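You operate a simulated robot arm through the tools that you are given. There is no shell and no other tool.

Carry out the task below with a simulated robot arm. There is one attempt and no reset: what you move stays moved.

TASK
Stack the boxes Day 6, Day 5, Day 7 from the bottom up, then roll the blue dolly home.
Fine: the three brown boxes on that dolly; home is its floor mark; the pile stands on the dolly; tow bar up before rolling; brake on at the end.

Only the result counts: the job must be done as asked and must still hold three seconds after the hand-in. Knocking over, shifting, dropping, spilling or breaking anything else fails it.

THE ROBOT
A 7-joint arm with a three-finger gripper, fixed in place. Base frame: the origin is on the floor under the middle of its stand, x ahead of it, y to its left, z up; the work surface is at about z = 63.4. Readings come in cm, rad, newtons and seconds.
It reaches about 134.2 cm from its shoulder. Its first joint turns from -2.897 to 2.897 rad. Payload 2.69 kg.
Tool frame: the origin (TCP) lies between the finger pads and is the grasp point; the fingertips stand 3 cm ahead of it; z points along the fingers, y is the line along which they close. The gripper opens to 12.8 cm; its body begins 11.7 cm behind the TCP.
Orientation is that of the tool frame in the base frame, as [roll, pitch, yaw] about the fixed x, y, z axes, in that order (R = Rz(yaw) Ry(pitch) Rx(roll)). With the fingers straight down and closing along the base's y, the tool's x points along the base's -x, its y along +y and its z along -z.

THE INTERFACE
- The arm moves only by the tool arm_command. Its argument "plan" is a list of rows, each a list of 7 numbers: the shift along the base's x, y, z in cm, then the turn, a rotation vector about the base's x, y, z in degrees, then the finger opening in cm, from 0 to 12.8. In form: [[x, y, z, ax, ay, az, jaw], ...]. A call has 1 to 20 rows; each row shifts and turns the commanded pose from where the row before left it. A row lasts 0.2 s, in which the tool goes at most 5 cm and 0.15 rad; a call with a longer step from one row to the next is refused whole, and so is a gripper value outside its range. Where a pose cannot be reached the arm comes as near as it can. A force on the tool above 80 N (or 10 N above the force at the start of the call, whichever is more), or a blocked arm, ends the call early, and 0.2 s more pass. Each finger travels about 12.7 cm/s and halts on what it meets, pressing with about 21 N; the grip force reading is that of the motor and also rises with nothing between the fingers. The clock runs only during rows and for 0.2 s after the last one: add rows that do not move to give the fingers time. It gives the time, the measured TCP pose, the force on the tool (base axes), the opening and the grip force at its end, in the units of the frame above (readings bear some noise), with the torque about the TCP (base axes, N m) and any sound that the robot's microphone picked up.
- Cameras (640 x 400 px; columns grow to the right, rows downward): "scene" is fixed at [39.93, -49.94, 140.11]; the picture's right is [0.50, -0.86, 0.00], its down [-0.59, -0.34, -0.73] and it looks along [0.64, 0.37, -0.68] (base axes); focal length 310 px, centre (320, 200). "wrist" rides on the gripper at [5.8, 5.4, -13.1] in the tool frame; the picture's right is [-0.68, 0.74, 0.00], its down [-0.62, -0.57, -0.55] and it looks along [-0.40, -0.37, 0.84] (tool axes); focal length 234 px, centre (320, 200).
- snapshot(camera): a new picture of that camera. It takes no simulated time.
- slide_trunk(by): moves the trunk up (or, below 0, down) by that many cm; the arm rides with it, the base frame stays. It gives what a move gives, with no picture.
- point_at(camera, pixels): for up to 12 pixels [column, row] of the newest picture of that camera ("zoom" is the newest enlarged one), the place [x, y, z] in the base frame of the surface seen there, good to about 0.2 cm, but the place of the scene camera against the robot may be out by one fixed shift of up to 1.2 cm in any direction. It takes no simulated time.
- close_up(camera, box): a new picture of the part [left, top, right, bottom] of that camera's present view, enlarged. It takes no simulated time.
- close_job(): hands the job in; it is judged then, once.

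Unless the task says otherwise, let go and move clear before handing in.

The tools are called after ">>>" as a command line: name --pt "numbers of a row" for each row, then --argument value for the rest, lists and objects as JSON in quotes. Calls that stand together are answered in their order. arm_command: Moves the arm, as the interface text tells. Its arguments: {"type":"object","properties":{"plan":{"type":"array"}},"required":["plan"]} The other tools are called the same way: slide_trunk (by) moves the trunk up or down; snapshot (camera) takes a picture; point_at (camera, pixels) gives the place of the surface under pixels of a picture; close_up (camera, box) takes an enlarged picture of a part of a camera's view; close_job () hands the job in.

At the start:

```text
time_s: 0.0
eef_pos: [79.59, -6.03, 113.52]
tool_rot: [3.14, 0.001, 3.141]
force: [0.2, 0.9, 0.7]
torque: [0.02, 0.0, 0.01]
opening: 12.8
grip_force: 0.0
trunk travel left (down, up): [-15.0, 20.0]
```

scene: 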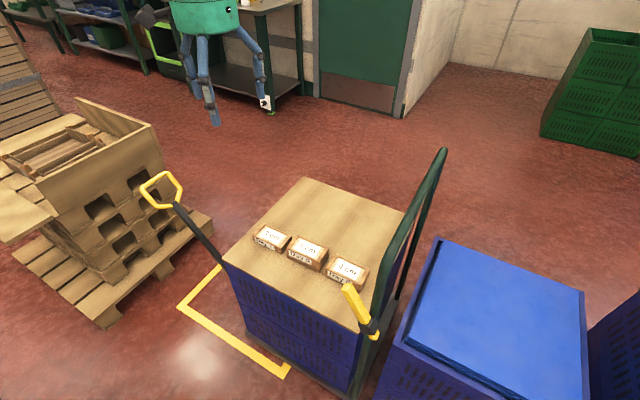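
wrist: 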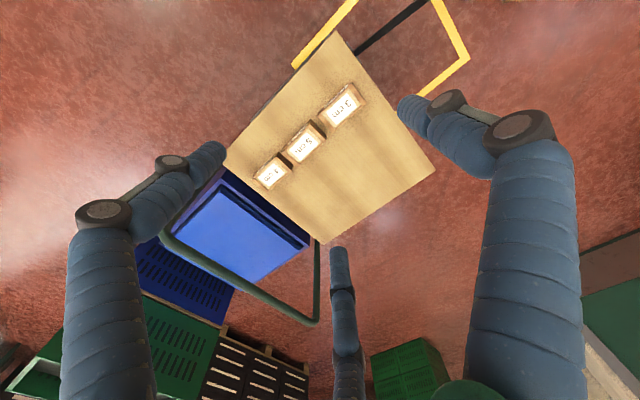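

The scene picture shows three brown boxes on the dolly's top around pixels (271,238), (308,252), (346,270), a tow bar at (165,195) and a yellow lever near (360,310), and a floor mark outlined in yellow at (180,305)-(285,370). I'll take enlarged views to read the labels and find the parts.

>>> close_up --camera "scene" --box '[230, 210, 390, 310]'

>>> close_up --camera "wrist" --box '[240, 70, 400, 200]'

>>> close_up --camera "scene" --box '[120, 150, 460, 400]'

```text
4.00 times, centred on (310, 260) of scene
```

zoom: 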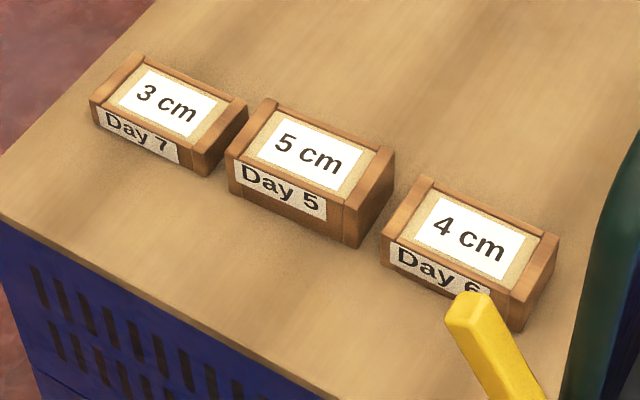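

```text
3.08 times, centred on (320, 135) of wrist
```

zoom: 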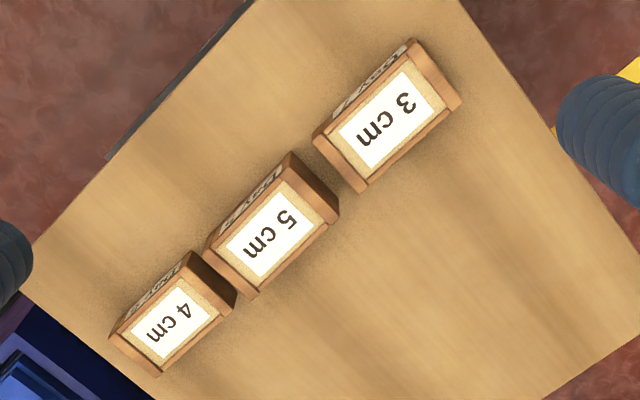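

```text
1.60 times, centred on (290, 275) of scene
```

zoom: 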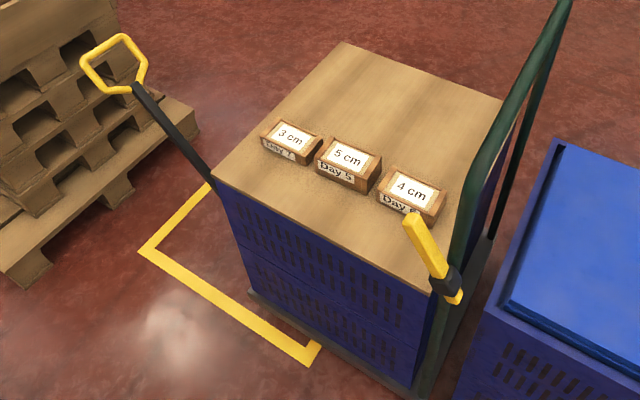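

The labels read Day 7 (3 cm), Day 5 (5 cm) and Day 6 (4 cm); the tow bar leans out with its yellow loop at (160,190) and the yellow lever is at (360,312). I'll measure the box tops, the dolly surface, the tow bar, the lever and the floor mark.

>>> snapshot --camera "scene"

>>> snapshot --camera "wrist"

>>> point_at --camera "scene" --pixels '[[305, 179], [223, 258], [404, 213], [359, 330], [271, 234], [308, 248], [347, 267], [280, 210], [350, 205], [300, 290], [340, 305], [250, 262]]'

>>> point_at --camera "scene" --pixels '[[142, 188], [160, 174], [179, 184], [178, 203], [148, 203], [190, 220], [205, 240], [218, 260], [347, 290], [356, 305], [366, 322], [374, 334]]'

>>> point_at --camera "scene" --pixels '[[180, 305], [218, 268], [283, 374], [290, 365], [230, 338], [445, 150], [420, 200], [385, 280], [400, 290], [365, 375], [250, 335], [265, 350]]'

```text
taken
```

scene: 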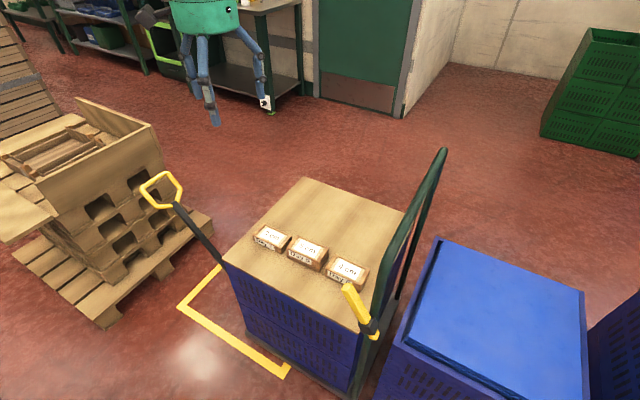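

```text
taken
```

wrist: 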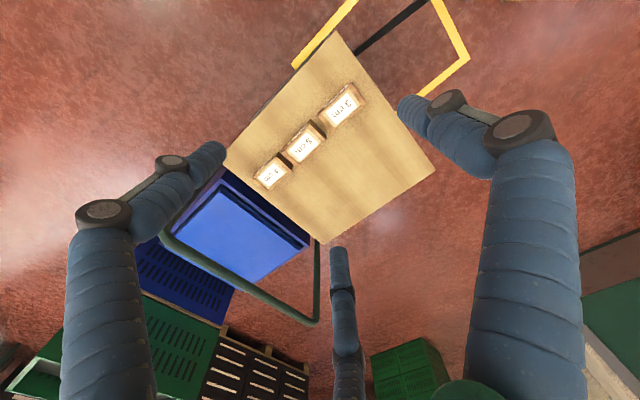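

```text
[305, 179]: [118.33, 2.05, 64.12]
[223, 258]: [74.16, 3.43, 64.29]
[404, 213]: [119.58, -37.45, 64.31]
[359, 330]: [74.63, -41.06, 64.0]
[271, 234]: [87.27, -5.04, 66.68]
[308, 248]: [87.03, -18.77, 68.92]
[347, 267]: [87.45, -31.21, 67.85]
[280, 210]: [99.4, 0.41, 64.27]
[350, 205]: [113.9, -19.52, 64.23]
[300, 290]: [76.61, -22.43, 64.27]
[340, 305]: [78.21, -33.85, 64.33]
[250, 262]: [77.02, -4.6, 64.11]
```

```text
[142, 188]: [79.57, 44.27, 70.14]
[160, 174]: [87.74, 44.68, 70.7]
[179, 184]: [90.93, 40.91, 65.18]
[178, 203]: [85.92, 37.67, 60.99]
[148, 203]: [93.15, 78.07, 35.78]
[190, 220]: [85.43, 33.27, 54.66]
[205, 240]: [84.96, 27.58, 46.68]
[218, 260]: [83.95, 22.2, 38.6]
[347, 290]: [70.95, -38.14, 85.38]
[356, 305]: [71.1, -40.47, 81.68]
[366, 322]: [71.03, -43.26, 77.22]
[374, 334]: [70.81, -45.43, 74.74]
```

```text
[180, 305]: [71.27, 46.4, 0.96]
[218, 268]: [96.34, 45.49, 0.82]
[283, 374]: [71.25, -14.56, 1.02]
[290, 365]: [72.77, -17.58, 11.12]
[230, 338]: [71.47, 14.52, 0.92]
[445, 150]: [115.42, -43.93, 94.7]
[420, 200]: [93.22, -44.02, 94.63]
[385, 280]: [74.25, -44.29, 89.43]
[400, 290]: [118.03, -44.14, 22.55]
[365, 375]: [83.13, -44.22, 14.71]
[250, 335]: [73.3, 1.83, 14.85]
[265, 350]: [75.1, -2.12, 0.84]
```

Deck lies at about z 64.2 by the scene camera (so about +0.8 offset), box tops at (87,-5), (87,-19), (87.4,-31), tow bar rises from about (84,3,10) to the loop at (85,44,70), and the lever at x=71 leans toward +y. I'll look closely at the lever, the tow bar and the mark.

>>> close_up --camera "scene" --box '[320, 270, 400, 350]'

>>> close_up --camera "scene" --box '[130, 160, 290, 390]'

>>> close_up --camera "scene" --box '[320, 240, 480, 400]'

>>> close_up --camera "wrist" --box '[260, 0, 500, 120]'

```text
5.00 times, centred on (360, 310) of scene
```

zoom: 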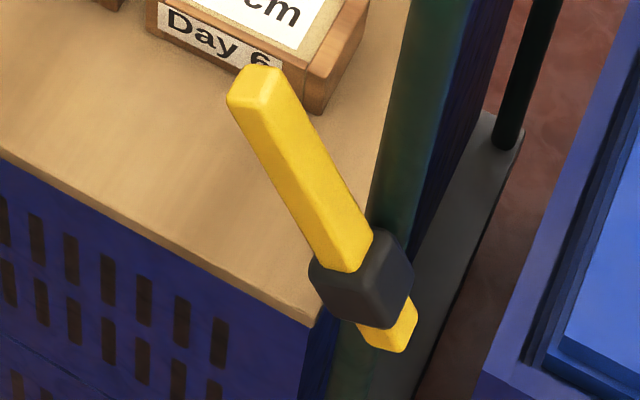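

```text
1.74 times, centred on (210, 275) of scene
```

zoom: 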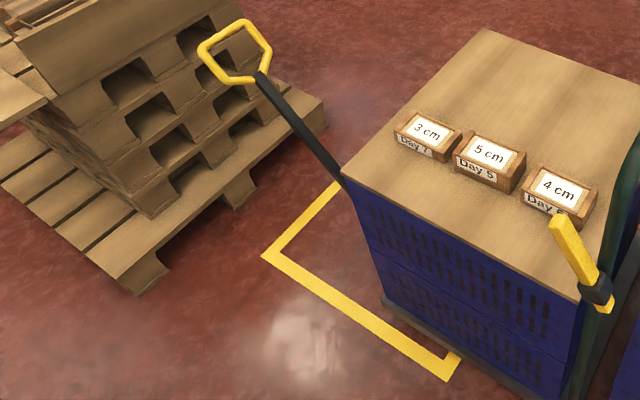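

```text
2.50 times, centred on (400, 320) of scene
```

zoom: 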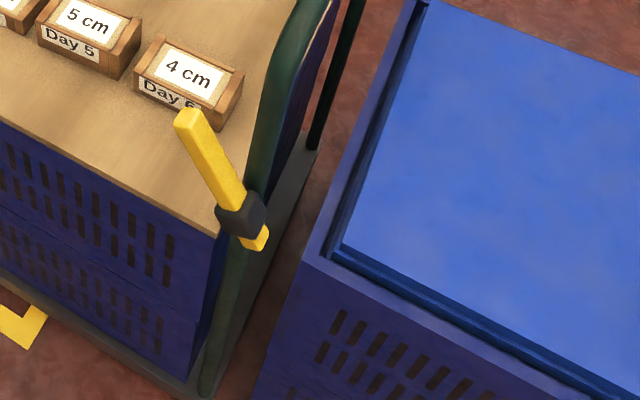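

```text
2.67 times, centred on (380, 60) of wrist
```

zoom: 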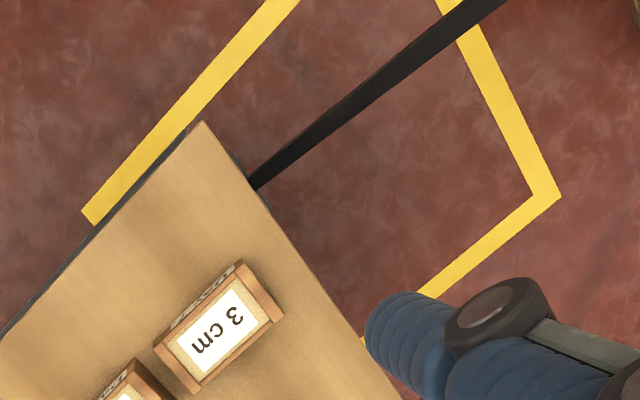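

The zoomed wrist view shows the U-shaped floor mark with corners near zoom (90,215), (460,10) and (555,195), and the bar starting at (255,185). I'll measure these with the wrist camera, which has no offset.

>>> point_at --camera "zoom" --pixels '[[90, 215], [280, 10], [450, 20], [555, 195], [420, 290], [258, 185], [350, 110], [480, 10], [200, 128], [240, 310], [205, 340], [300, 260]]'

>>> point_at --camera "wrist" --pixels '[[340, 105], [303, 144], [271, 173], [335, 38], [430, 170], [225, 165], [323, 243], [320, 290], [165, 235], [240, 205], [468, 60], [425, 10]]'

```text
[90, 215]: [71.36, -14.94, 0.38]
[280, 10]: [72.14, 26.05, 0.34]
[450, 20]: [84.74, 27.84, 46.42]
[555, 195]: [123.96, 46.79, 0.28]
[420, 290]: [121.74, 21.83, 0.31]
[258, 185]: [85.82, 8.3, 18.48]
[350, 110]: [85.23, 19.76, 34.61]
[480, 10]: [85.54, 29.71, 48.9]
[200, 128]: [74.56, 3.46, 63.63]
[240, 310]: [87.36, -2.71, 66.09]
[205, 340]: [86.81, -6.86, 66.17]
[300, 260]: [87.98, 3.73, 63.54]
```

```text
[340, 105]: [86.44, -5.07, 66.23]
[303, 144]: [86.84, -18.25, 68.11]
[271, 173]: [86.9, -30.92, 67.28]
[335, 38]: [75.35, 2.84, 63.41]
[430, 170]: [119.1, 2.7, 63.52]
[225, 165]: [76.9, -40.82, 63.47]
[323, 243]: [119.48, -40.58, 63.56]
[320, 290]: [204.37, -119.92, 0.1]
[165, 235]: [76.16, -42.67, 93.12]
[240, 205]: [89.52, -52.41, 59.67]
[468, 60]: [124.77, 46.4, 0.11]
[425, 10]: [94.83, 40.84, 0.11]
```

Wrist readings give the mark as roughly x 71–124, y −15–47, so the dolly must go about +37 in y; the bar is hinged near (85.5, 4, 12). Next I'll measure the box footprints on a zoomed wrist view.

>>> close_up --camera "wrist" --box '[240, 70, 380, 200]'

```text
3.08 times, centred on (310, 135) of wrist
```

zoom: 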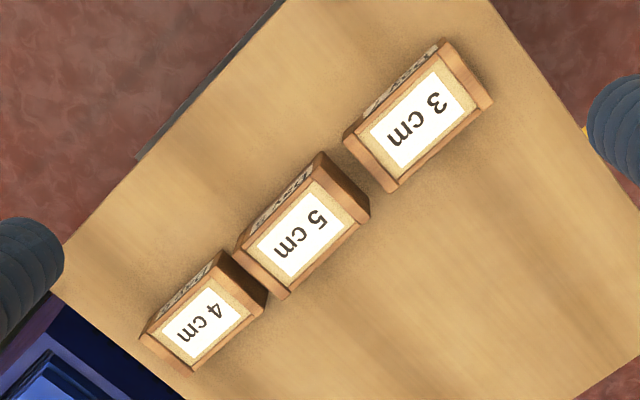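

In this zoom the Day 7 top has corners near (440,48), (487,103), (395,188), (350,133); similarly for the others. I'll measure corners of all tops.

>>> point_at --camera "zoom" --pixels '[[447, 50], [487, 102], [395, 186], [353, 138], [320, 172], [364, 219], [282, 294], [242, 251], [221, 270], [262, 302], [192, 368], [146, 337]]'

>>> point_at --camera "zoom" --pixels '[[418, 118], [302, 232], [204, 318], [420, 190], [300, 310], [250, 380], [386, 165], [270, 275], [170, 350], [470, 80], [346, 195], [244, 285]]'

```text
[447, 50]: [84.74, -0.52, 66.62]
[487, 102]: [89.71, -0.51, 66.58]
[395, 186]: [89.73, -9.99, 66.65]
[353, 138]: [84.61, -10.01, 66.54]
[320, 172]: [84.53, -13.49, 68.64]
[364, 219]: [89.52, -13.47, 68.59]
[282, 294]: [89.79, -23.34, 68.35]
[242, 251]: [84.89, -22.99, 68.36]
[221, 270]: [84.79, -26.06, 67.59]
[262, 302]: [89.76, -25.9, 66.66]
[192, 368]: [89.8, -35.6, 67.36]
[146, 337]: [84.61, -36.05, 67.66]
```

```text
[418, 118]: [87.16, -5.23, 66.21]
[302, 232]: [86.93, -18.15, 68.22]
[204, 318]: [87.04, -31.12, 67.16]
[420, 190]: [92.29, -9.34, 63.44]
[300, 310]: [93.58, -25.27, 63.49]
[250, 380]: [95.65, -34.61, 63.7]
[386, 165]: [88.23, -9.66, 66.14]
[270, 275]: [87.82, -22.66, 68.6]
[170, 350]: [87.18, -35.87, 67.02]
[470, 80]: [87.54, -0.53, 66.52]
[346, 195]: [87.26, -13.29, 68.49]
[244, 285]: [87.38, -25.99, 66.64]
```

Boxes are about 5.3 (x) by 10 (y), centred at (87.2,−5.2), (87.2,−18.2), (87.1,−31.0). The finger layout isn't clear from the wrist picture, so I'll close the fingers in free air to see how they travel.

>>> arm_command --pt "0 0 0 0 0 0 5.4" --pt "0 0 0 0 0 0 5.4" --pt "0 0 0 0 0 0 5.4" --pt "0 0 0 0 0 0 5.4"

>>> snapshot --camera "wrist"

>>> close_up --camera "scene" --box '[130, 0, 310, 140]'

```text
time_s: 1.0
eef_pos: [79.56, -5.95, 113.55]
tool_rot: [-3.141, 0.0, 3.141]
force: [-0.5, 0.1, -0.6]
torque: [0.01, -0.04, 0.02]
opening: 5.41
grip_force: 0.0
trunk travel left (down, up): [-15.0, 20.0]
```

```text
taken
```

wrist: 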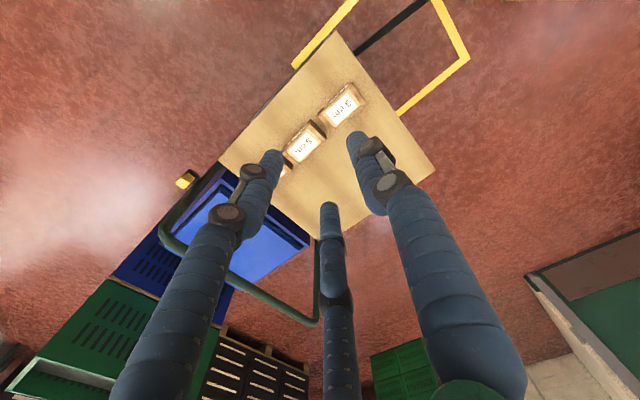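

```text
2.86 times, centred on (220, 70) of scene
```

zoom: 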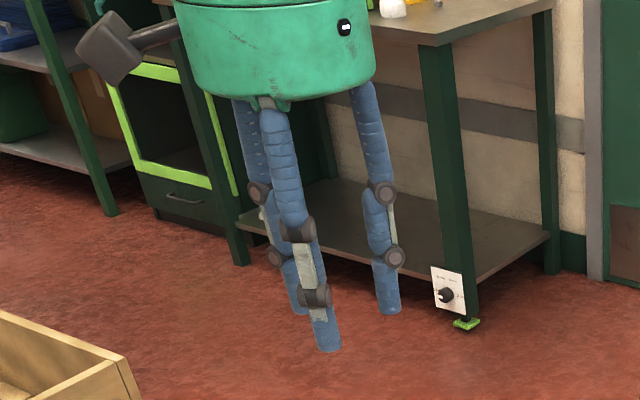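

The fingers close radially, three at 120° (thumb on tool +y, inner radius = opening/2), so I'll grip each box with its long axis along y: two fingers on the long sides, thumb on the +y end. I'll hover above Day 5 at z≈85 with the jaw at 8.4 and look again.

>>> arm_command --pt "1.08 -1.49 -4 0 0 0 8.4" --pt "1.08 -1.49 -4 0 0 0 8.4" --pt "1.08 -1.49 -4 0 0 0 8.4" --pt "1.08 -1.49 -4 0 0 0 8.4" --pt "1.08 -1.49 -4 0 0 0 8.4" --pt "1.08 -1.49 -4 0 0 0 8.4" --pt "1.11 -1.5 -4 0 0 0 8.4" --pt "0 0 0 0 0 0 8.4" --pt "0 0 0 0 0 0 8.4"

>>> snapshot --camera "wrist"

>>> snapshot --camera "scene"

```text
time_s: 3.0
eef_pos: [87.03, -16.56, 85.43]
tool_rot: [-3.142, 0.0, -3.141]
force: [0.1, -1.0, 0.5]
torque: [-0.02, -0.03, 0.01]
opening: 8.42
grip_force: 0.0
trunk travel left (down, up): [-15.0, 20.0]
```

```text
taken
```

wrist: 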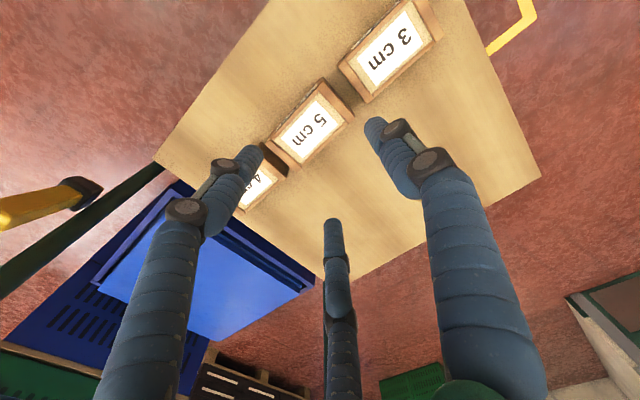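

```text
taken
```

scene: 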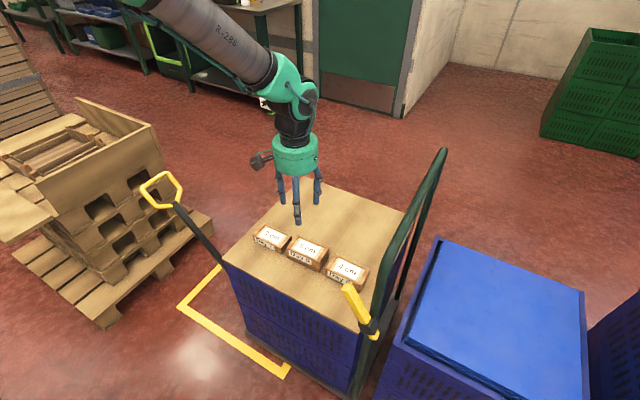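

The wrist view now shows Day 5 (pixels 268–352, 80–175) unobstructed except its left corner. I'll measure its corners and Day 6's and Day 7's nearest edges.

>>> close_up --camera "wrist" --box '[220, 0, 450, 220]'

>>> point_at --camera "wrist" --pixels '[[322, 84], [350, 119], [301, 163], [268, 141], [310, 125], [343, 66], [367, 99], [390, 60], [436, 38], [262, 175], [285, 180], [330, 190]]'

```text
1.82 times, centred on (335, 110) of wrist
```

zoom: 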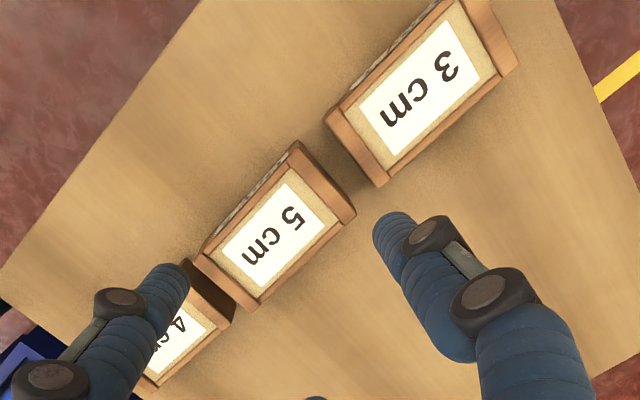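

```text
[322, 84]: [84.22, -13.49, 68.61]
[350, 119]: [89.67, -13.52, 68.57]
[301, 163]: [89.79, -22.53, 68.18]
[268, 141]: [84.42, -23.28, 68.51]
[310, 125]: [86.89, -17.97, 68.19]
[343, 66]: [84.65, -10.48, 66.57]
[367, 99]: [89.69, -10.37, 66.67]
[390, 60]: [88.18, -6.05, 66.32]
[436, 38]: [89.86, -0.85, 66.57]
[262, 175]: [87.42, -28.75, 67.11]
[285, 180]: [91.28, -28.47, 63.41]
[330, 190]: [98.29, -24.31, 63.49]
```

Day 5 spans x 84.2–89.8, y −13.4 to −23.3; the thumb must fit in the 3 cm gap to Day 7 (end at −10.4). I'll measure the thumb's own surface in the zoom (tip near (395,220), knuckle (430,232)) to check its thickness.

>>> point_at --camera "zoom" --pixels '[[378, 228], [395, 216], [408, 216], [412, 222], [425, 230], [440, 222], [450, 228], [415, 265], [470, 255], [500, 285], [525, 290], [395, 245]]'

>>> point_at --camera "zoom" --pixels '[[185, 275], [165, 266], [180, 300], [150, 290], [125, 300], [105, 300], [135, 345], [312, 398], [385, 222], [400, 290], [420, 330], [385, 255]]'

```text
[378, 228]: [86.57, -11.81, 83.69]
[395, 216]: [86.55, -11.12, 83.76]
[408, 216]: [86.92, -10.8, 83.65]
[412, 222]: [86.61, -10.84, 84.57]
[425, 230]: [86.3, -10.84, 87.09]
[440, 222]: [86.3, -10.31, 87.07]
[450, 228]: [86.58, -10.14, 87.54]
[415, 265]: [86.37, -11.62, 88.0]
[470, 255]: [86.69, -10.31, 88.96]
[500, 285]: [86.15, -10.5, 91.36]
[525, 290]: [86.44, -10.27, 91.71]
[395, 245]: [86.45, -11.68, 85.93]
```

```text
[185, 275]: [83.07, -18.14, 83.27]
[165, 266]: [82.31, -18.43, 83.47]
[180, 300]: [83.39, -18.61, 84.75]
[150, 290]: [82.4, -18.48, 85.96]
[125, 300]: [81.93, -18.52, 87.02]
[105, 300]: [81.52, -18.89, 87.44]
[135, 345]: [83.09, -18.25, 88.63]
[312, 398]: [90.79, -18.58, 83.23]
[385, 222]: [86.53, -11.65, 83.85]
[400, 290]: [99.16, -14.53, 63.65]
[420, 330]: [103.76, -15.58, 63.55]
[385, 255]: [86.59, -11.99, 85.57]
```

The thumb is 1.6 cm thick (rel. y 4.2–5.8), its knuckle sits 4 cm above the tip, so it fits the gap with TCP y ≈ −16.95 and jaw 8.2. I'll descend to z≈71 and check before going into the gap.

>>> arm_command --pt "0 -0.4 -3.6 0 0 0 8.2" --pt "0 0 -3.6 0 0 0 8.2" --pt "0 0 -3.6 0 0 0 8.2" --pt "0 0 -3.2 0 0 0 8.2" --pt "0 0 0 0 0 0 8.2" --pt "0 0 0 0 0 0 8.2"

>>> snapshot --camera "wrist"

>>> close_up --camera "scene" --box '[220, 150, 380, 290]'

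```text
time_s: 4.4
eef_pos: [87.02, -16.72, 71.42]
tool_rot: [3.141, 0.0, -3.141]
force: [0.8, 0.0, -0.4]
torque: [0.04, -0.01, -0.02]
opening: 8.23
grip_force: 0.1
trunk travel left (down, up): [-15.0, 20.0]
```

```text
taken
```

wrist: 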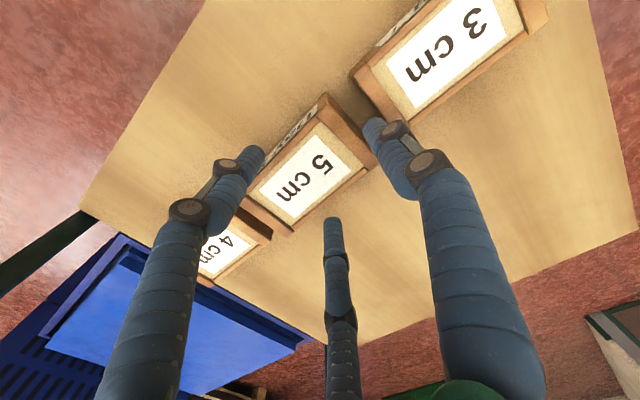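

```text
2.86 times, centred on (300, 220) of scene
```

zoom: 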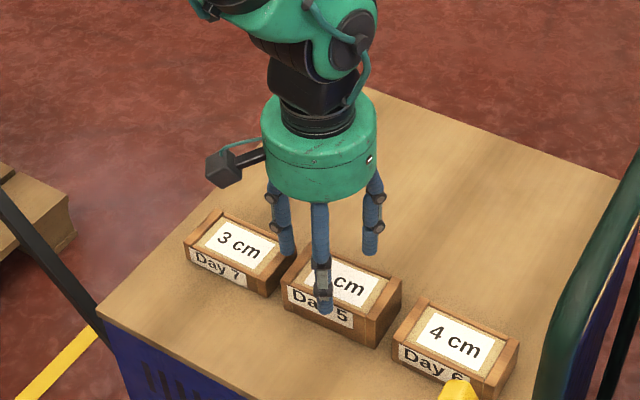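

Fingers line up around Day 5 and the thumb sits over the gap at (370,125). I'll descend the last 4.2 cm slowly and then close on the box.

>>> arm_command --pt "0 -0.1 -1.0 0 0 0 8.2" --pt "0 0 -1.0 0 0 0 8.2" --pt "0 0 -1.0 0 0 0 8.2" --pt "0 0 -1.1 0 0 0 8.2" --pt "0 0 0 0 0 0 8.2" --pt "0 0 0 0 0 0 8.2"

>>> snapshot --camera "wrist"

>>> close_up --camera "scene" --box '[220, 150, 380, 290]'

```text
time_s: 5.8
eef_pos: [87.2, -16.82, 67.39]
tool_rot: [3.141, 0.0, -3.141]
force: [0.4, 0.0, -0.4]
torque: [0.01, 0.03, 0.02]
opening: 8.21
grip_force: 0.1
trunk travel left (down, up): [-15.0, 20.0]
```

```text
taken
```

wrist: 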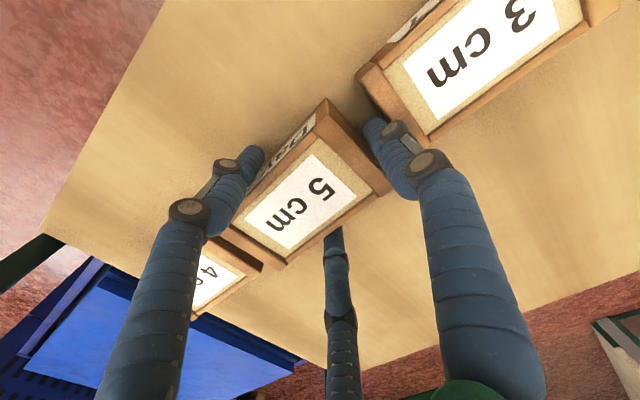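

```text
2.86 times, centred on (300, 220) of scene
```

zoom: 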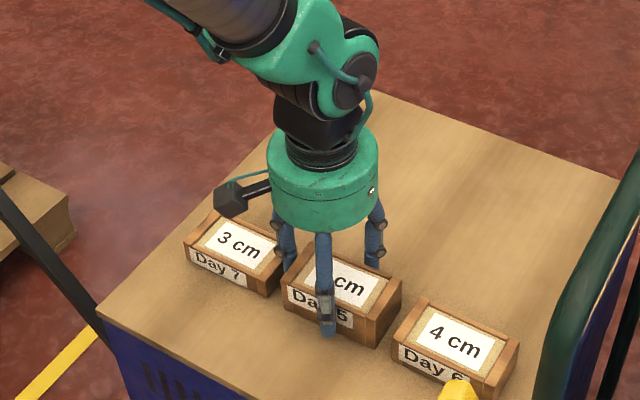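

The fingers straddle Day 5 cleanly with no contact force. I'll close on it and let the grip settle.

>>> arm_command --pt "0 0 0 0 0 0 7.2" --pt "0 0 0 0 0 0 6.6" --pt "0 0 0 0 0 0 6.0" --pt "0 0 0 0 0 0 5.4" --pt "0 0 0 0 0 0 4.5" --pt "0 0 0 0 0 0 4.5" --pt "0 0 0 0 0 0 4.5"

>>> snapshot --camera "wrist"

```text
time_s: 7.4
eef_pos: [87.33, -16.98, 67.41]
tool_rot: [-3.141, 0.0, 3.141]
force: [-0.3, 1.0, 1.9]
torque: [0.02, 0.0, 0.02]
opening: 7.08
grip_force: 20.7
trunk travel left (down, up): [-15.0, 20.0]
```

```text
taken
```

wrist: 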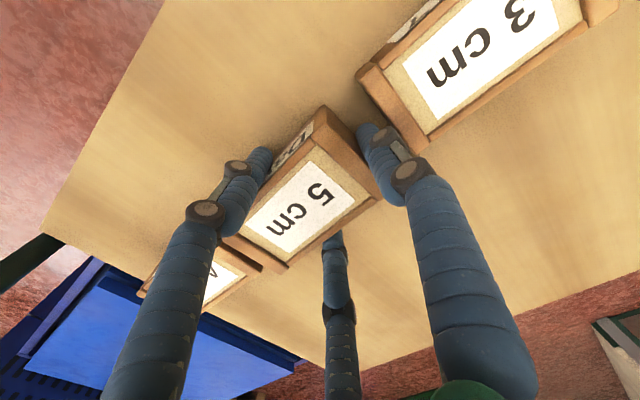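

Grip force is 20.7 N at opening 7.08, so Day 5 is held. I'll lift it 8 cm straight up and check.

>>> arm_command --pt "0 0 1 0 0 0 4.5" --pt "0 0 1.5 0 0 0 4.5" --pt "0 0 2.0 0 0 0 4.5" --pt "0 0 2.0 0 0 0 4.5" --pt "0 0 1.5 0 0 0 4.5" --pt "0 0 0 0 0 0 4.5" --pt "0 0 0 0 0 0 4.5"

>>> snapshot --camera "wrist"

>>> snapshot --camera "scene"

```text
time_s: 9.0
eef_pos: [87.31, -16.83, 75.28]
tool_rot: [3.141, -0.001, 3.141]
force: [0.0, 0.2, -2.5]
torque: [0.04, 0.03, 0.01]
opening: 7.06
grip_force: 21.4
trunk travel left (down, up): [-15.0, 20.0]
```

```text
taken
```

wrist: 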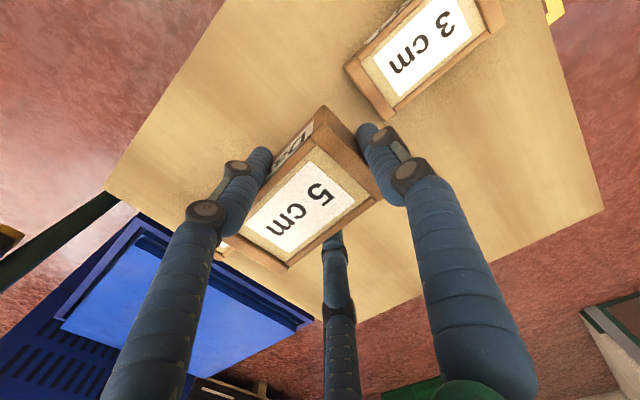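

```text
taken
```

scene: 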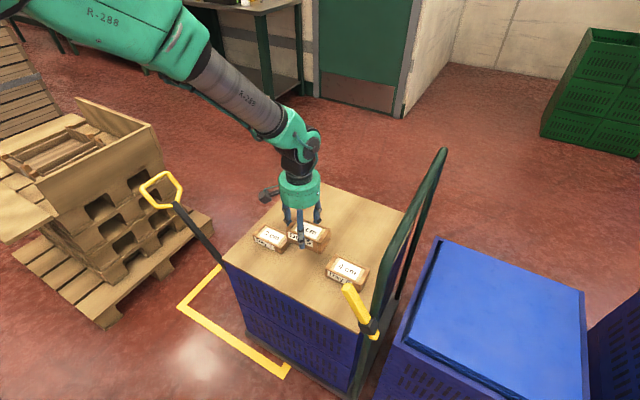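

Day 5 is lifted level (load ≈2.5 N) as seen at wrist (230–385, 105–275). I'll measure its held corners and use the scene view for Day 6's corners.

>>> point_at --camera "wrist" --pixels '[[312, 150], [377, 196], [325, 108], [382, 185], [284, 264], [310, 205], [262, 205], [350, 170], [345, 155], [360, 185], [335, 235], [300, 250]]'

>>> close_up --camera "scene" --box '[250, 200, 390, 300]'

```text
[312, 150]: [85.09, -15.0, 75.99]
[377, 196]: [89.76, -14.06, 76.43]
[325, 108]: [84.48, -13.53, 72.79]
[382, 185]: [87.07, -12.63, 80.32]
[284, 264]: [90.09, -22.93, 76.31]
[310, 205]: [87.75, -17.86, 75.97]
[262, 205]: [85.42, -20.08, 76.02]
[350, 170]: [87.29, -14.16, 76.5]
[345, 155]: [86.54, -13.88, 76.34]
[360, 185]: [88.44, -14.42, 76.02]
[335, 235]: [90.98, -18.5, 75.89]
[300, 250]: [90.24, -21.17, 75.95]
```

```text
4.00 times, centred on (320, 250) of scene
```

zoom: 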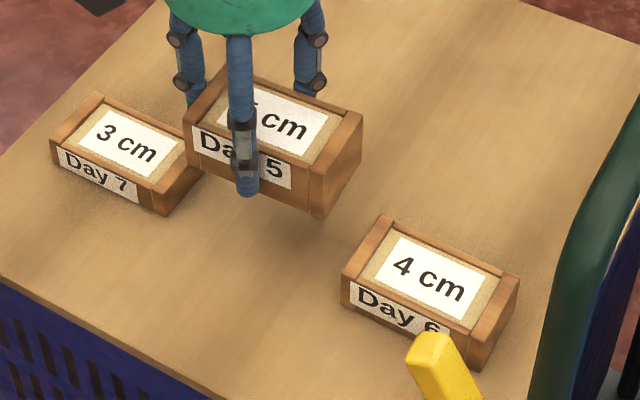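

I'll measure corresponding corners of Day 5 and Day 6 in the scene zoom; relative offsets cancel the camera shift.

>>> point_at --camera "zoom" --pixels '[[359, 116], [313, 176], [337, 145], [308, 178], [517, 281], [472, 337], [496, 308], [467, 338], [386, 220], [346, 274], [365, 248], [430, 278]]'

>>> point_at --camera "zoom" --pixels '[[190, 128], [212, 100], [280, 125], [355, 140], [345, 165], [512, 310], [500, 330], [285, 190], [300, 195], [400, 310], [450, 345], [360, 295]]'

```text
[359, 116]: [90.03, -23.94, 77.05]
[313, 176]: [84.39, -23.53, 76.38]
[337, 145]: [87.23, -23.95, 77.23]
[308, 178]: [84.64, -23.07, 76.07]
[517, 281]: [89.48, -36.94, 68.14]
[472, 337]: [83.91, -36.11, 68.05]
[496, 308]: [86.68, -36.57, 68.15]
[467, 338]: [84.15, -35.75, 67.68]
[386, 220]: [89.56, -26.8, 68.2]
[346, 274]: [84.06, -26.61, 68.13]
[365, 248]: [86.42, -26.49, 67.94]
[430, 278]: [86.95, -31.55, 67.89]
```

```text
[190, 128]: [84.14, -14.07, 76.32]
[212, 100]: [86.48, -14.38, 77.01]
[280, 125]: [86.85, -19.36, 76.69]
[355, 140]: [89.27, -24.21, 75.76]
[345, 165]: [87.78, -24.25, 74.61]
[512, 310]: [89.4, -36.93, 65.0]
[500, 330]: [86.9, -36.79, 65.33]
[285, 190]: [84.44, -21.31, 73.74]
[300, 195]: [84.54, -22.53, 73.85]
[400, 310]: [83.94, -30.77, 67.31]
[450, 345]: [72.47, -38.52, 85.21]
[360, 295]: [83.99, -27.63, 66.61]
```

Relative offsets Day 5→Day 6: about −0.5 in x and −12.6 in y. I'll carry it over Day 6 at this height.

>>> arm_command --pt "-0.1 -1.2 0 0 0 0 4.5" --pt "-0.1 -2.0 0 0 0 0 4.5" --pt "-0.1 -2.5 0 0 0 0 4.5" --pt "-0.1 -2.5 0 0 0 0 4.5" --pt "-0.1 -2.2 0 0 0 0 4.5" --pt "0 -1.4 0 0 0 0 4.5" --pt "0 -0.8 0 0 0 0 4.5" --pt "0 0 0 0 0 0 4.5" --pt "0 0 0 0 0 0 4.5" --pt "0 0 0 0 0 0 4.5"

>>> snapshot --camera "wrist"

>>> snapshot --camera "scene"

>>> close_up --camera "scene" --box '[280, 190, 420, 310]'

```text
time_s: 11.2
eef_pos: [86.77, -29.49, 75.11]
tool_rot: [3.14, 0.0, -3.141]
force: [0.3, -0.6, -2.0]
torque: [0.03, 0.01, -0.02]
opening: 7.08
grip_force: 21.0
trunk travel left (down, up): [-15.0, 20.0]
```

```text
taken
```

wrist: 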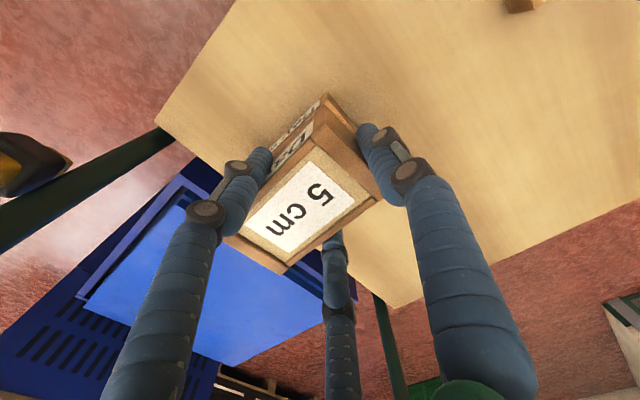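

```text
taken
```

scene: 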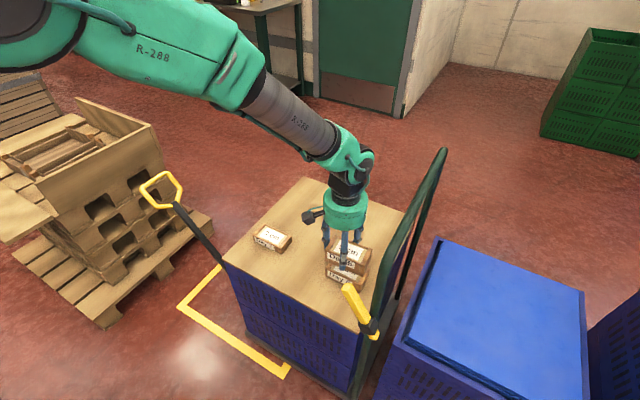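

```text
3.33 times, centred on (350, 250) of scene
```

zoom: 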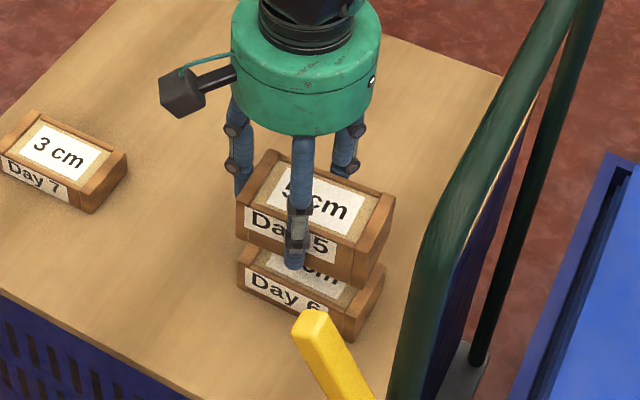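

Day 5 hovers over Day 6. I'll compare their near faces and −y end faces in this zoom before lowering.

>>> point_at --camera "zoom" --pixels '[[250, 225], [262, 235], [345, 262], [250, 280], [262, 285], [340, 320], [375, 235], [365, 255], [380, 222], [370, 305], [362, 318], [376, 292]]'

```text
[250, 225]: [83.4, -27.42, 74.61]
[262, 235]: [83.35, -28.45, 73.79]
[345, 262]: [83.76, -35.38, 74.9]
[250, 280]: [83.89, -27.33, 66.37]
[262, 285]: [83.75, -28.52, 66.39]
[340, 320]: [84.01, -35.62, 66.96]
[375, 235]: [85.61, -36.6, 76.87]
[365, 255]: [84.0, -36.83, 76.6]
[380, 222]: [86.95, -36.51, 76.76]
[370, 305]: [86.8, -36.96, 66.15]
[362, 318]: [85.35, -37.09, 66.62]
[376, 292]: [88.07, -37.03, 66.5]
```

Day 5 needs about +0.35 in x and −0.3 in y. I'll correct that and lower to just above contact.

>>> arm_command --pt "0.35 -0.3 -0.5 0 0 0 4.5" --pt "0 0 -1.0 0 0 0 4.5" --pt "0 0 -1.0 0 0 0 4.5" --pt "0 0 -0.6 0 0 0 4.5" --pt "0 0 -0.3 0 0 0 4.5" --pt "0 0 0 0 0 0 4.5" --pt "0 0 0 0 0 0 4.5"

>>> close_up --camera "scene" --box '[280, 190, 420, 310]'

```text
time_s: 12.8
eef_pos: [87.2, -29.79, 72.06]
tool_rot: [-3.141, 0.001, 3.14]
force: [0.5, -0.2, -1.5]
torque: [0.02, 0.02, -0.03]
opening: 7.05
grip_force: 21.0
trunk travel left (down, up): [-15.0, 20.0]
```

```text
3.33 times, centred on (350, 250) of scene
```

zoom: 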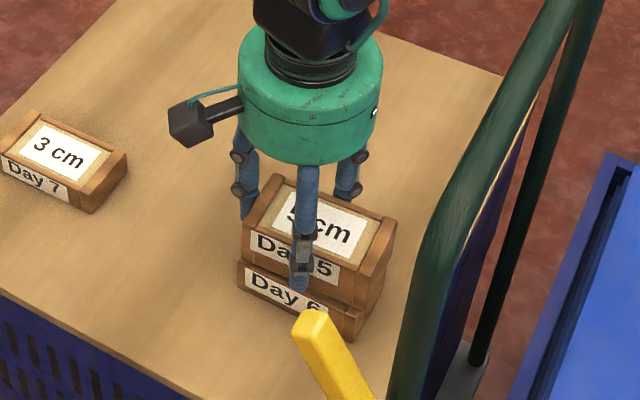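

Nearly touching; the gap looks about 0.6 cm. I'll recheck alignment and lower 0.4 more.

>>> point_at --camera "zoom" --pixels '[[252, 250], [265, 258], [345, 290], [250, 285], [262, 292], [338, 320], [380, 255], [372, 275], [385, 245], [372, 310], [362, 320], [378, 295]]'

>>> arm_command --pt "0 0 -0.2 0 0 0 4.5" --pt "0 0 -0.2 0 0 0 4.5" --pt "0 0 0 0 0 0 4.5" --pt "0 0 0 0 0 0 4.5"

```text
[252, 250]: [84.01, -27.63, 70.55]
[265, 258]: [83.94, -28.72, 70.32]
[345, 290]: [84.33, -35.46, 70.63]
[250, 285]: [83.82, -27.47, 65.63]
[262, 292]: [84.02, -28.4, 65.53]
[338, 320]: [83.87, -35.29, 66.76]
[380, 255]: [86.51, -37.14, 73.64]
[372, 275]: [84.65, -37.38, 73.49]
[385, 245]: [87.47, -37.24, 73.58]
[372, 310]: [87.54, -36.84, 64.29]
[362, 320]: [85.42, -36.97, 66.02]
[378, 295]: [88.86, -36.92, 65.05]
```

```text
time_s: 13.8
eef_pos: [87.06, -29.89, 71.55]
tool_rot: [3.141, -0.001, 3.14]
force: [-0.2, 0.5, -1.8]
torque: [0.03, -0.03, 0.01]
opening: 7.04
grip_force: 21.4
trunk travel left (down, up): [-15.0, 20.0]
```

Alignment is within 0.3 cm; I'll trim (−0.1, +0.2) and lower in 0.1 steps until the load transfers.

>>> arm_command --pt "-0.1 0.2 0 0 0 0 4.5" --pt "0 0 -0.1 0 0 0 4.5" --pt "0 0 -0.1 0 0 0 4.5" --pt "0 0 0 0 0 0 4.5" --pt "0 0 0 0 0 0 4.5"

```text
time_s: 15.0
eef_pos: [86.99, -29.74, 71.28]
tool_rot: [3.14, 0.002, 3.142]
force: [-2.1, 1.9, 10.3]
torque: [-0.05, 0.18, -0.01]
opening: 7.04
grip_force: 20.9
trunk travel left (down, up): [-15.0, 20.0]
```

Force jumped to +10 N, so Day 5 sits on Day 6. I'll ease up slightly and open the fingers gently.

>>> arm_command --pt "0 0 0.08 0 0 0 4.5" --pt "0 0 0 0 0 0 6.9" --pt "0 0 0 0 0 0 7.3" --pt "0 0 0 0 0 0 7.8" --pt "0 0 0 0 0 0 8.4" --pt "0 0 0 0 0 0 8.6" --pt "0 0 0 0 0 0 8.6"

>>> snapshot --camera "wrist"

>>> close_up --camera "scene" --box '[280, 190, 420, 310]'

```text
time_s: 16.6
eef_pos: [86.99, -29.56, 71.38]
tool_rot: [3.141, 0.0, -3.141]
force: [0.3, -0.1, 0.1]
torque: [-0.01, 0.0, -0.02]
opening: 8.62
grip_force: 0.0
trunk travel left (down, up): [-15.0, 20.0]
```

```text
taken
```

wrist: 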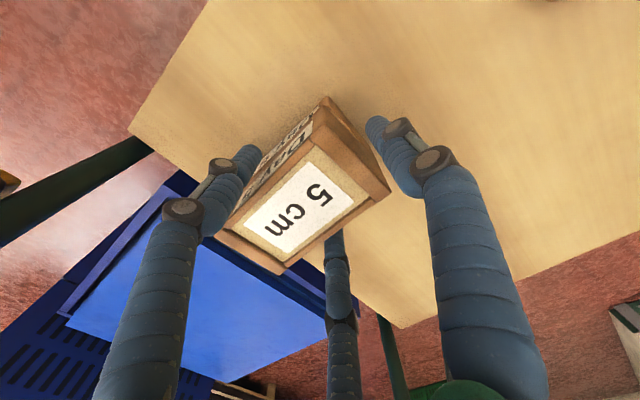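

```text
3.33 times, centred on (350, 250) of scene
```

zoom: 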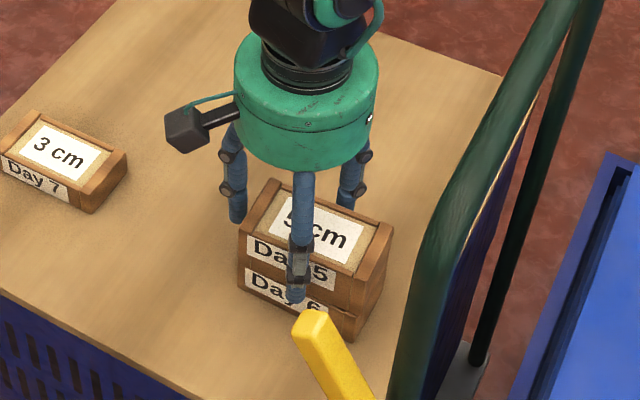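

Day 5 rests squarely on Day 6. I'll rise, and travel over to above Day 7 at TCP ≈ (87.15, −3.9, 80).

>>> arm_command --pt "0 0 1.5 0 0 0 8.6" --pt "0 0 3 0 0 0 8.6" --pt "0 0 4 0 0 0 8.6" --pt "0 0 2 0 0 0 8.6" --pt "0 3 0 0 0 0 8.6" --pt "0.1 4 0 0 0 0 8.6" --pt "0 4.5 0 0 0 0 8.6" --pt "0 4.5 0 0 0 0 8.6" --pt "0 4.5 0 0 0 0 8.6" --pt "0 3.2 0 0 0 0 8.6" --pt "0 1.9 -2 0 0 0 8.6" --pt "0 0 0 0 0 0 8.6" --pt "0 0 0 0 0 0 8.6"

>>> snapshot --camera "wrist"

>>> snapshot --camera "scene"

```text
time_s: 19.4
eef_pos: [87.32, -4.28, 80.07]
tool_rot: [-3.141, -0.001, -3.14]
force: [-0.5, 0.8, 0.0]
torque: [0.02, 0.03, 0.0]
opening: 8.59
grip_force: 0.1
trunk travel left (down, up): [-15.0, 20.0]
```

```text
taken
```

wrist: 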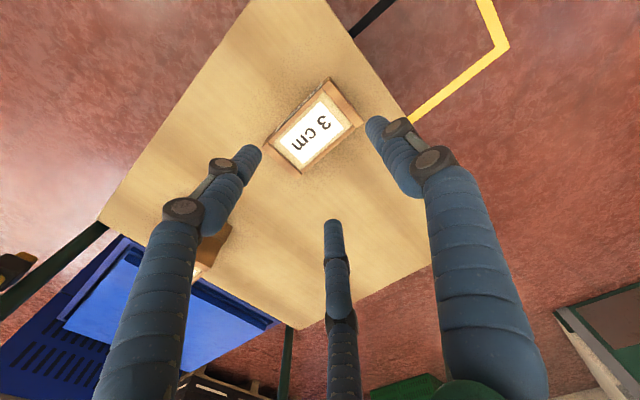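

```text
taken
```

scene: 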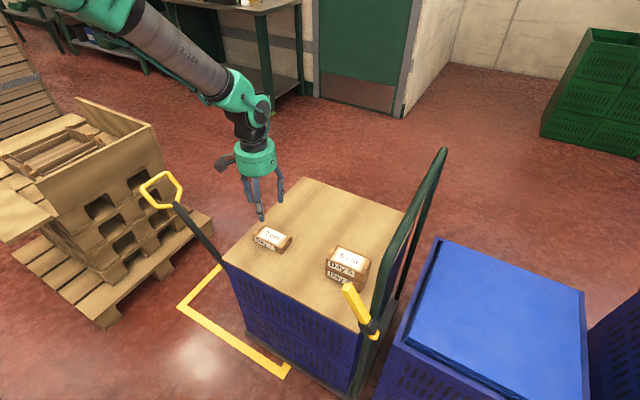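

Day 7 is in clear view at wrist (270–362, 80–172). I'll measure its corners from here.

>>> close_up --camera "wrist" --box '[240, 60, 380, 200]'

>>> point_at --camera "wrist" --pixels '[[332, 84], [359, 124], [302, 169], [272, 140], [346, 104], [287, 155], [320, 127], [316, 112], [330, 148]]'

```text
2.86 times, centred on (310, 130) of wrist
```

zoom: 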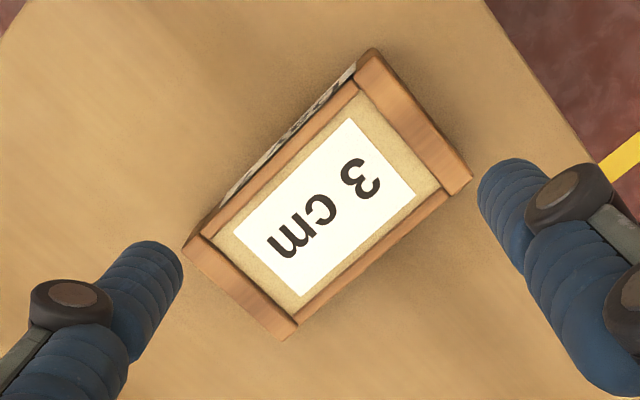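

```text
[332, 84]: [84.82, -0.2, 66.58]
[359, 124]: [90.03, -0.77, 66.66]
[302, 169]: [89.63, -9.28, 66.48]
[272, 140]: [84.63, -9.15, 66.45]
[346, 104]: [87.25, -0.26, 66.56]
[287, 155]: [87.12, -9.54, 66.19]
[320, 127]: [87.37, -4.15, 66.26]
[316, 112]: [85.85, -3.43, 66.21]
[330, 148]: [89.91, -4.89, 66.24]
```

I'll pin the outer rim corners of Day 7 in this zoom: (374,56), (466,176), (286,334), (188,247).

>>> point_at --camera "zoom" --pixels '[[374, 54], [466, 172], [286, 334], [188, 247], [420, 112], [236, 290], [285, 135], [375, 250]]'

```text
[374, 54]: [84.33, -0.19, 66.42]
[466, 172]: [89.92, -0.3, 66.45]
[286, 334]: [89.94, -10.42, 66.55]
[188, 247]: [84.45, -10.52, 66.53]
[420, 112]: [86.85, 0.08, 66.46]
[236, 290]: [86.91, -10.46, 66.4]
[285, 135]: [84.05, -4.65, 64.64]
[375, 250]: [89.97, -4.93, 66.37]
```

Day 7 spans x 84.3–89.95, y −10.5–−0.1. I'll shift to TCP (87.1, −3.6) and descend to z≈67, then close.

>>> arm_command --pt "-0.15 0.5 -2 0 0 0 8.6" --pt "0 0 -3.5 0 0 0 8.6" --pt "0 0 -3.0 0 0 0 8.6" --pt "0 0 -2.0 0 0 0 8.6" --pt "0 0 -1.5 0 0 0 8.6" --pt "0 0 -1.0 0 0 0 8.6" --pt "0 0 0 0 0 0 8.6" --pt "0 0 0 0 0 0 8.6"

>>> snapshot --camera "wrist"

>>> close_up --camera "scene" --box '[210, 160, 350, 290]'

```text
time_s: 21.2
eef_pos: [86.96, -3.61, 66.9]
tool_rot: [-3.141, 0.0, -3.141]
force: [-0.7, -0.7, -0.4]
torque: [0.0, -0.03, -0.02]
opening: 8.61
grip_force: 0.1
trunk travel left (down, up): [-15.0, 20.0]
```

```text
taken
```

wrist: 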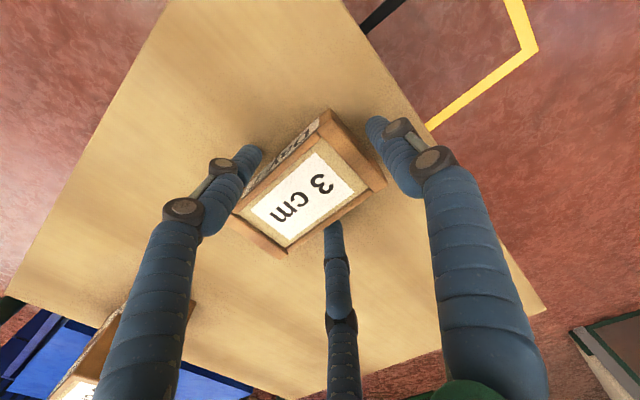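

```text
3.08 times, centred on (280, 225) of scene
```

zoom: 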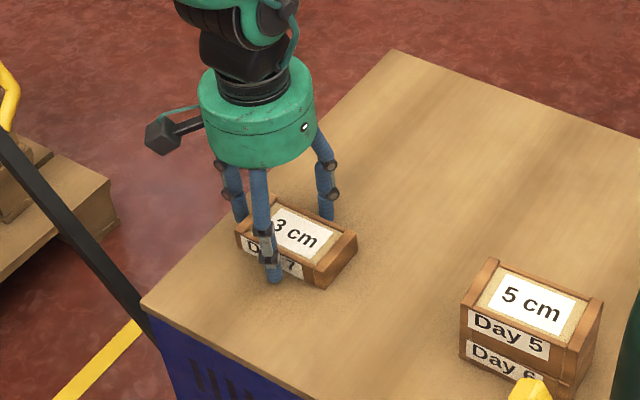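

Fingers straddle Day 7 properly at z 66.9. I'll close and lift it to carry height.

>>> arm_command --pt "0 0 0 0 0 0 7.6" --pt "0 0 0 0 0 0 7.0" --pt "0 0 0 0 0 0 6.4" --pt "0 0 0 0 0 0 5.6" --pt "0 0 0 0 0 0 4.5" --pt "0 0 0 0 0 0 4.5" --pt "0 0 0 0 0 0 4.5" --pt "0 0 1 0 0 0 4.5" --pt "0 0 2 0 0 0 4.5" --pt "0 0 3 0 0 0 4.5" --pt "0 0 3 0 0 0 4.5" --pt "0 0 2.5 0 0 0 4.5" --pt "0 0 1 0 0 0 4.5" --pt "0 0 0 0 0 0 4.5" --pt "0 0 0 0 0 0 4.5"

>>> snapshot --camera "wrist"

>>> close_up --camera "scene" --box '[230, 160, 390, 300]'

```text
time_s: 24.4
eef_pos: [86.79, -3.5, 79.48]
tool_rot: [-3.14, -0.001, 3.14]
force: [0.1, -0.3, -0.8]
torque: [0.03, -0.03, -0.03]
opening: 7.02
grip_force: 21.1
trunk travel left (down, up): [-15.0, 20.0]
```

```text
taken
```

wrist: 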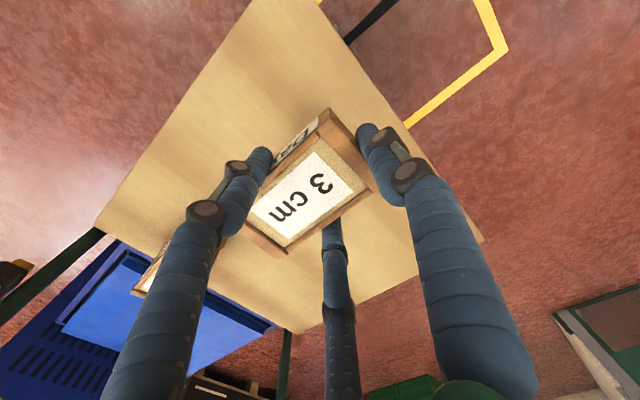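

```text
2.86 times, centred on (310, 230) of scene
```

zoom: 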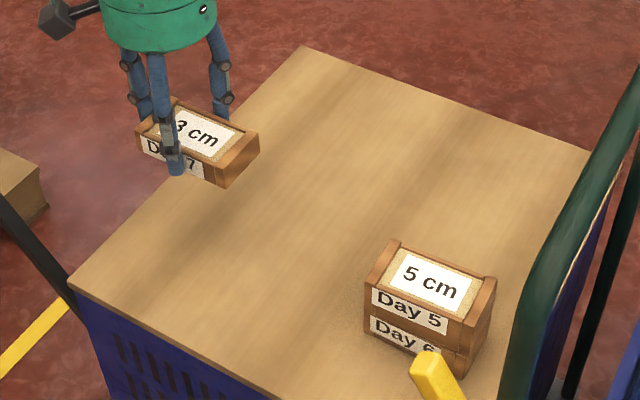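

Day 7 is lifted level with its bottom about 3.5 cm above the stack top. I'll measure near and end faces of Day 7 and Day 5 in this zoom for the relative shift.

>>> point_at --camera "zoom" --pixels '[[142, 142], [150, 150], [208, 172], [214, 178], [240, 160], [230, 172], [250, 150], [372, 300], [395, 318], [445, 335], [485, 310], [475, 330]]'

```text
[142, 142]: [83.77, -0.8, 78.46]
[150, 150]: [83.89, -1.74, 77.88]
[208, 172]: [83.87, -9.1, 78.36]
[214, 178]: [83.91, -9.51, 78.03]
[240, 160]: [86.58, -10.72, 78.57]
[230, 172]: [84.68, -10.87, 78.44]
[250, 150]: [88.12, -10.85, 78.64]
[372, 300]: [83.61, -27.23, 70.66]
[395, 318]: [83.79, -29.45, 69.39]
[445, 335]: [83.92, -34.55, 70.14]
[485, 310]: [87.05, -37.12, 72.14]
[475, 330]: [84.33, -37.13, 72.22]
```

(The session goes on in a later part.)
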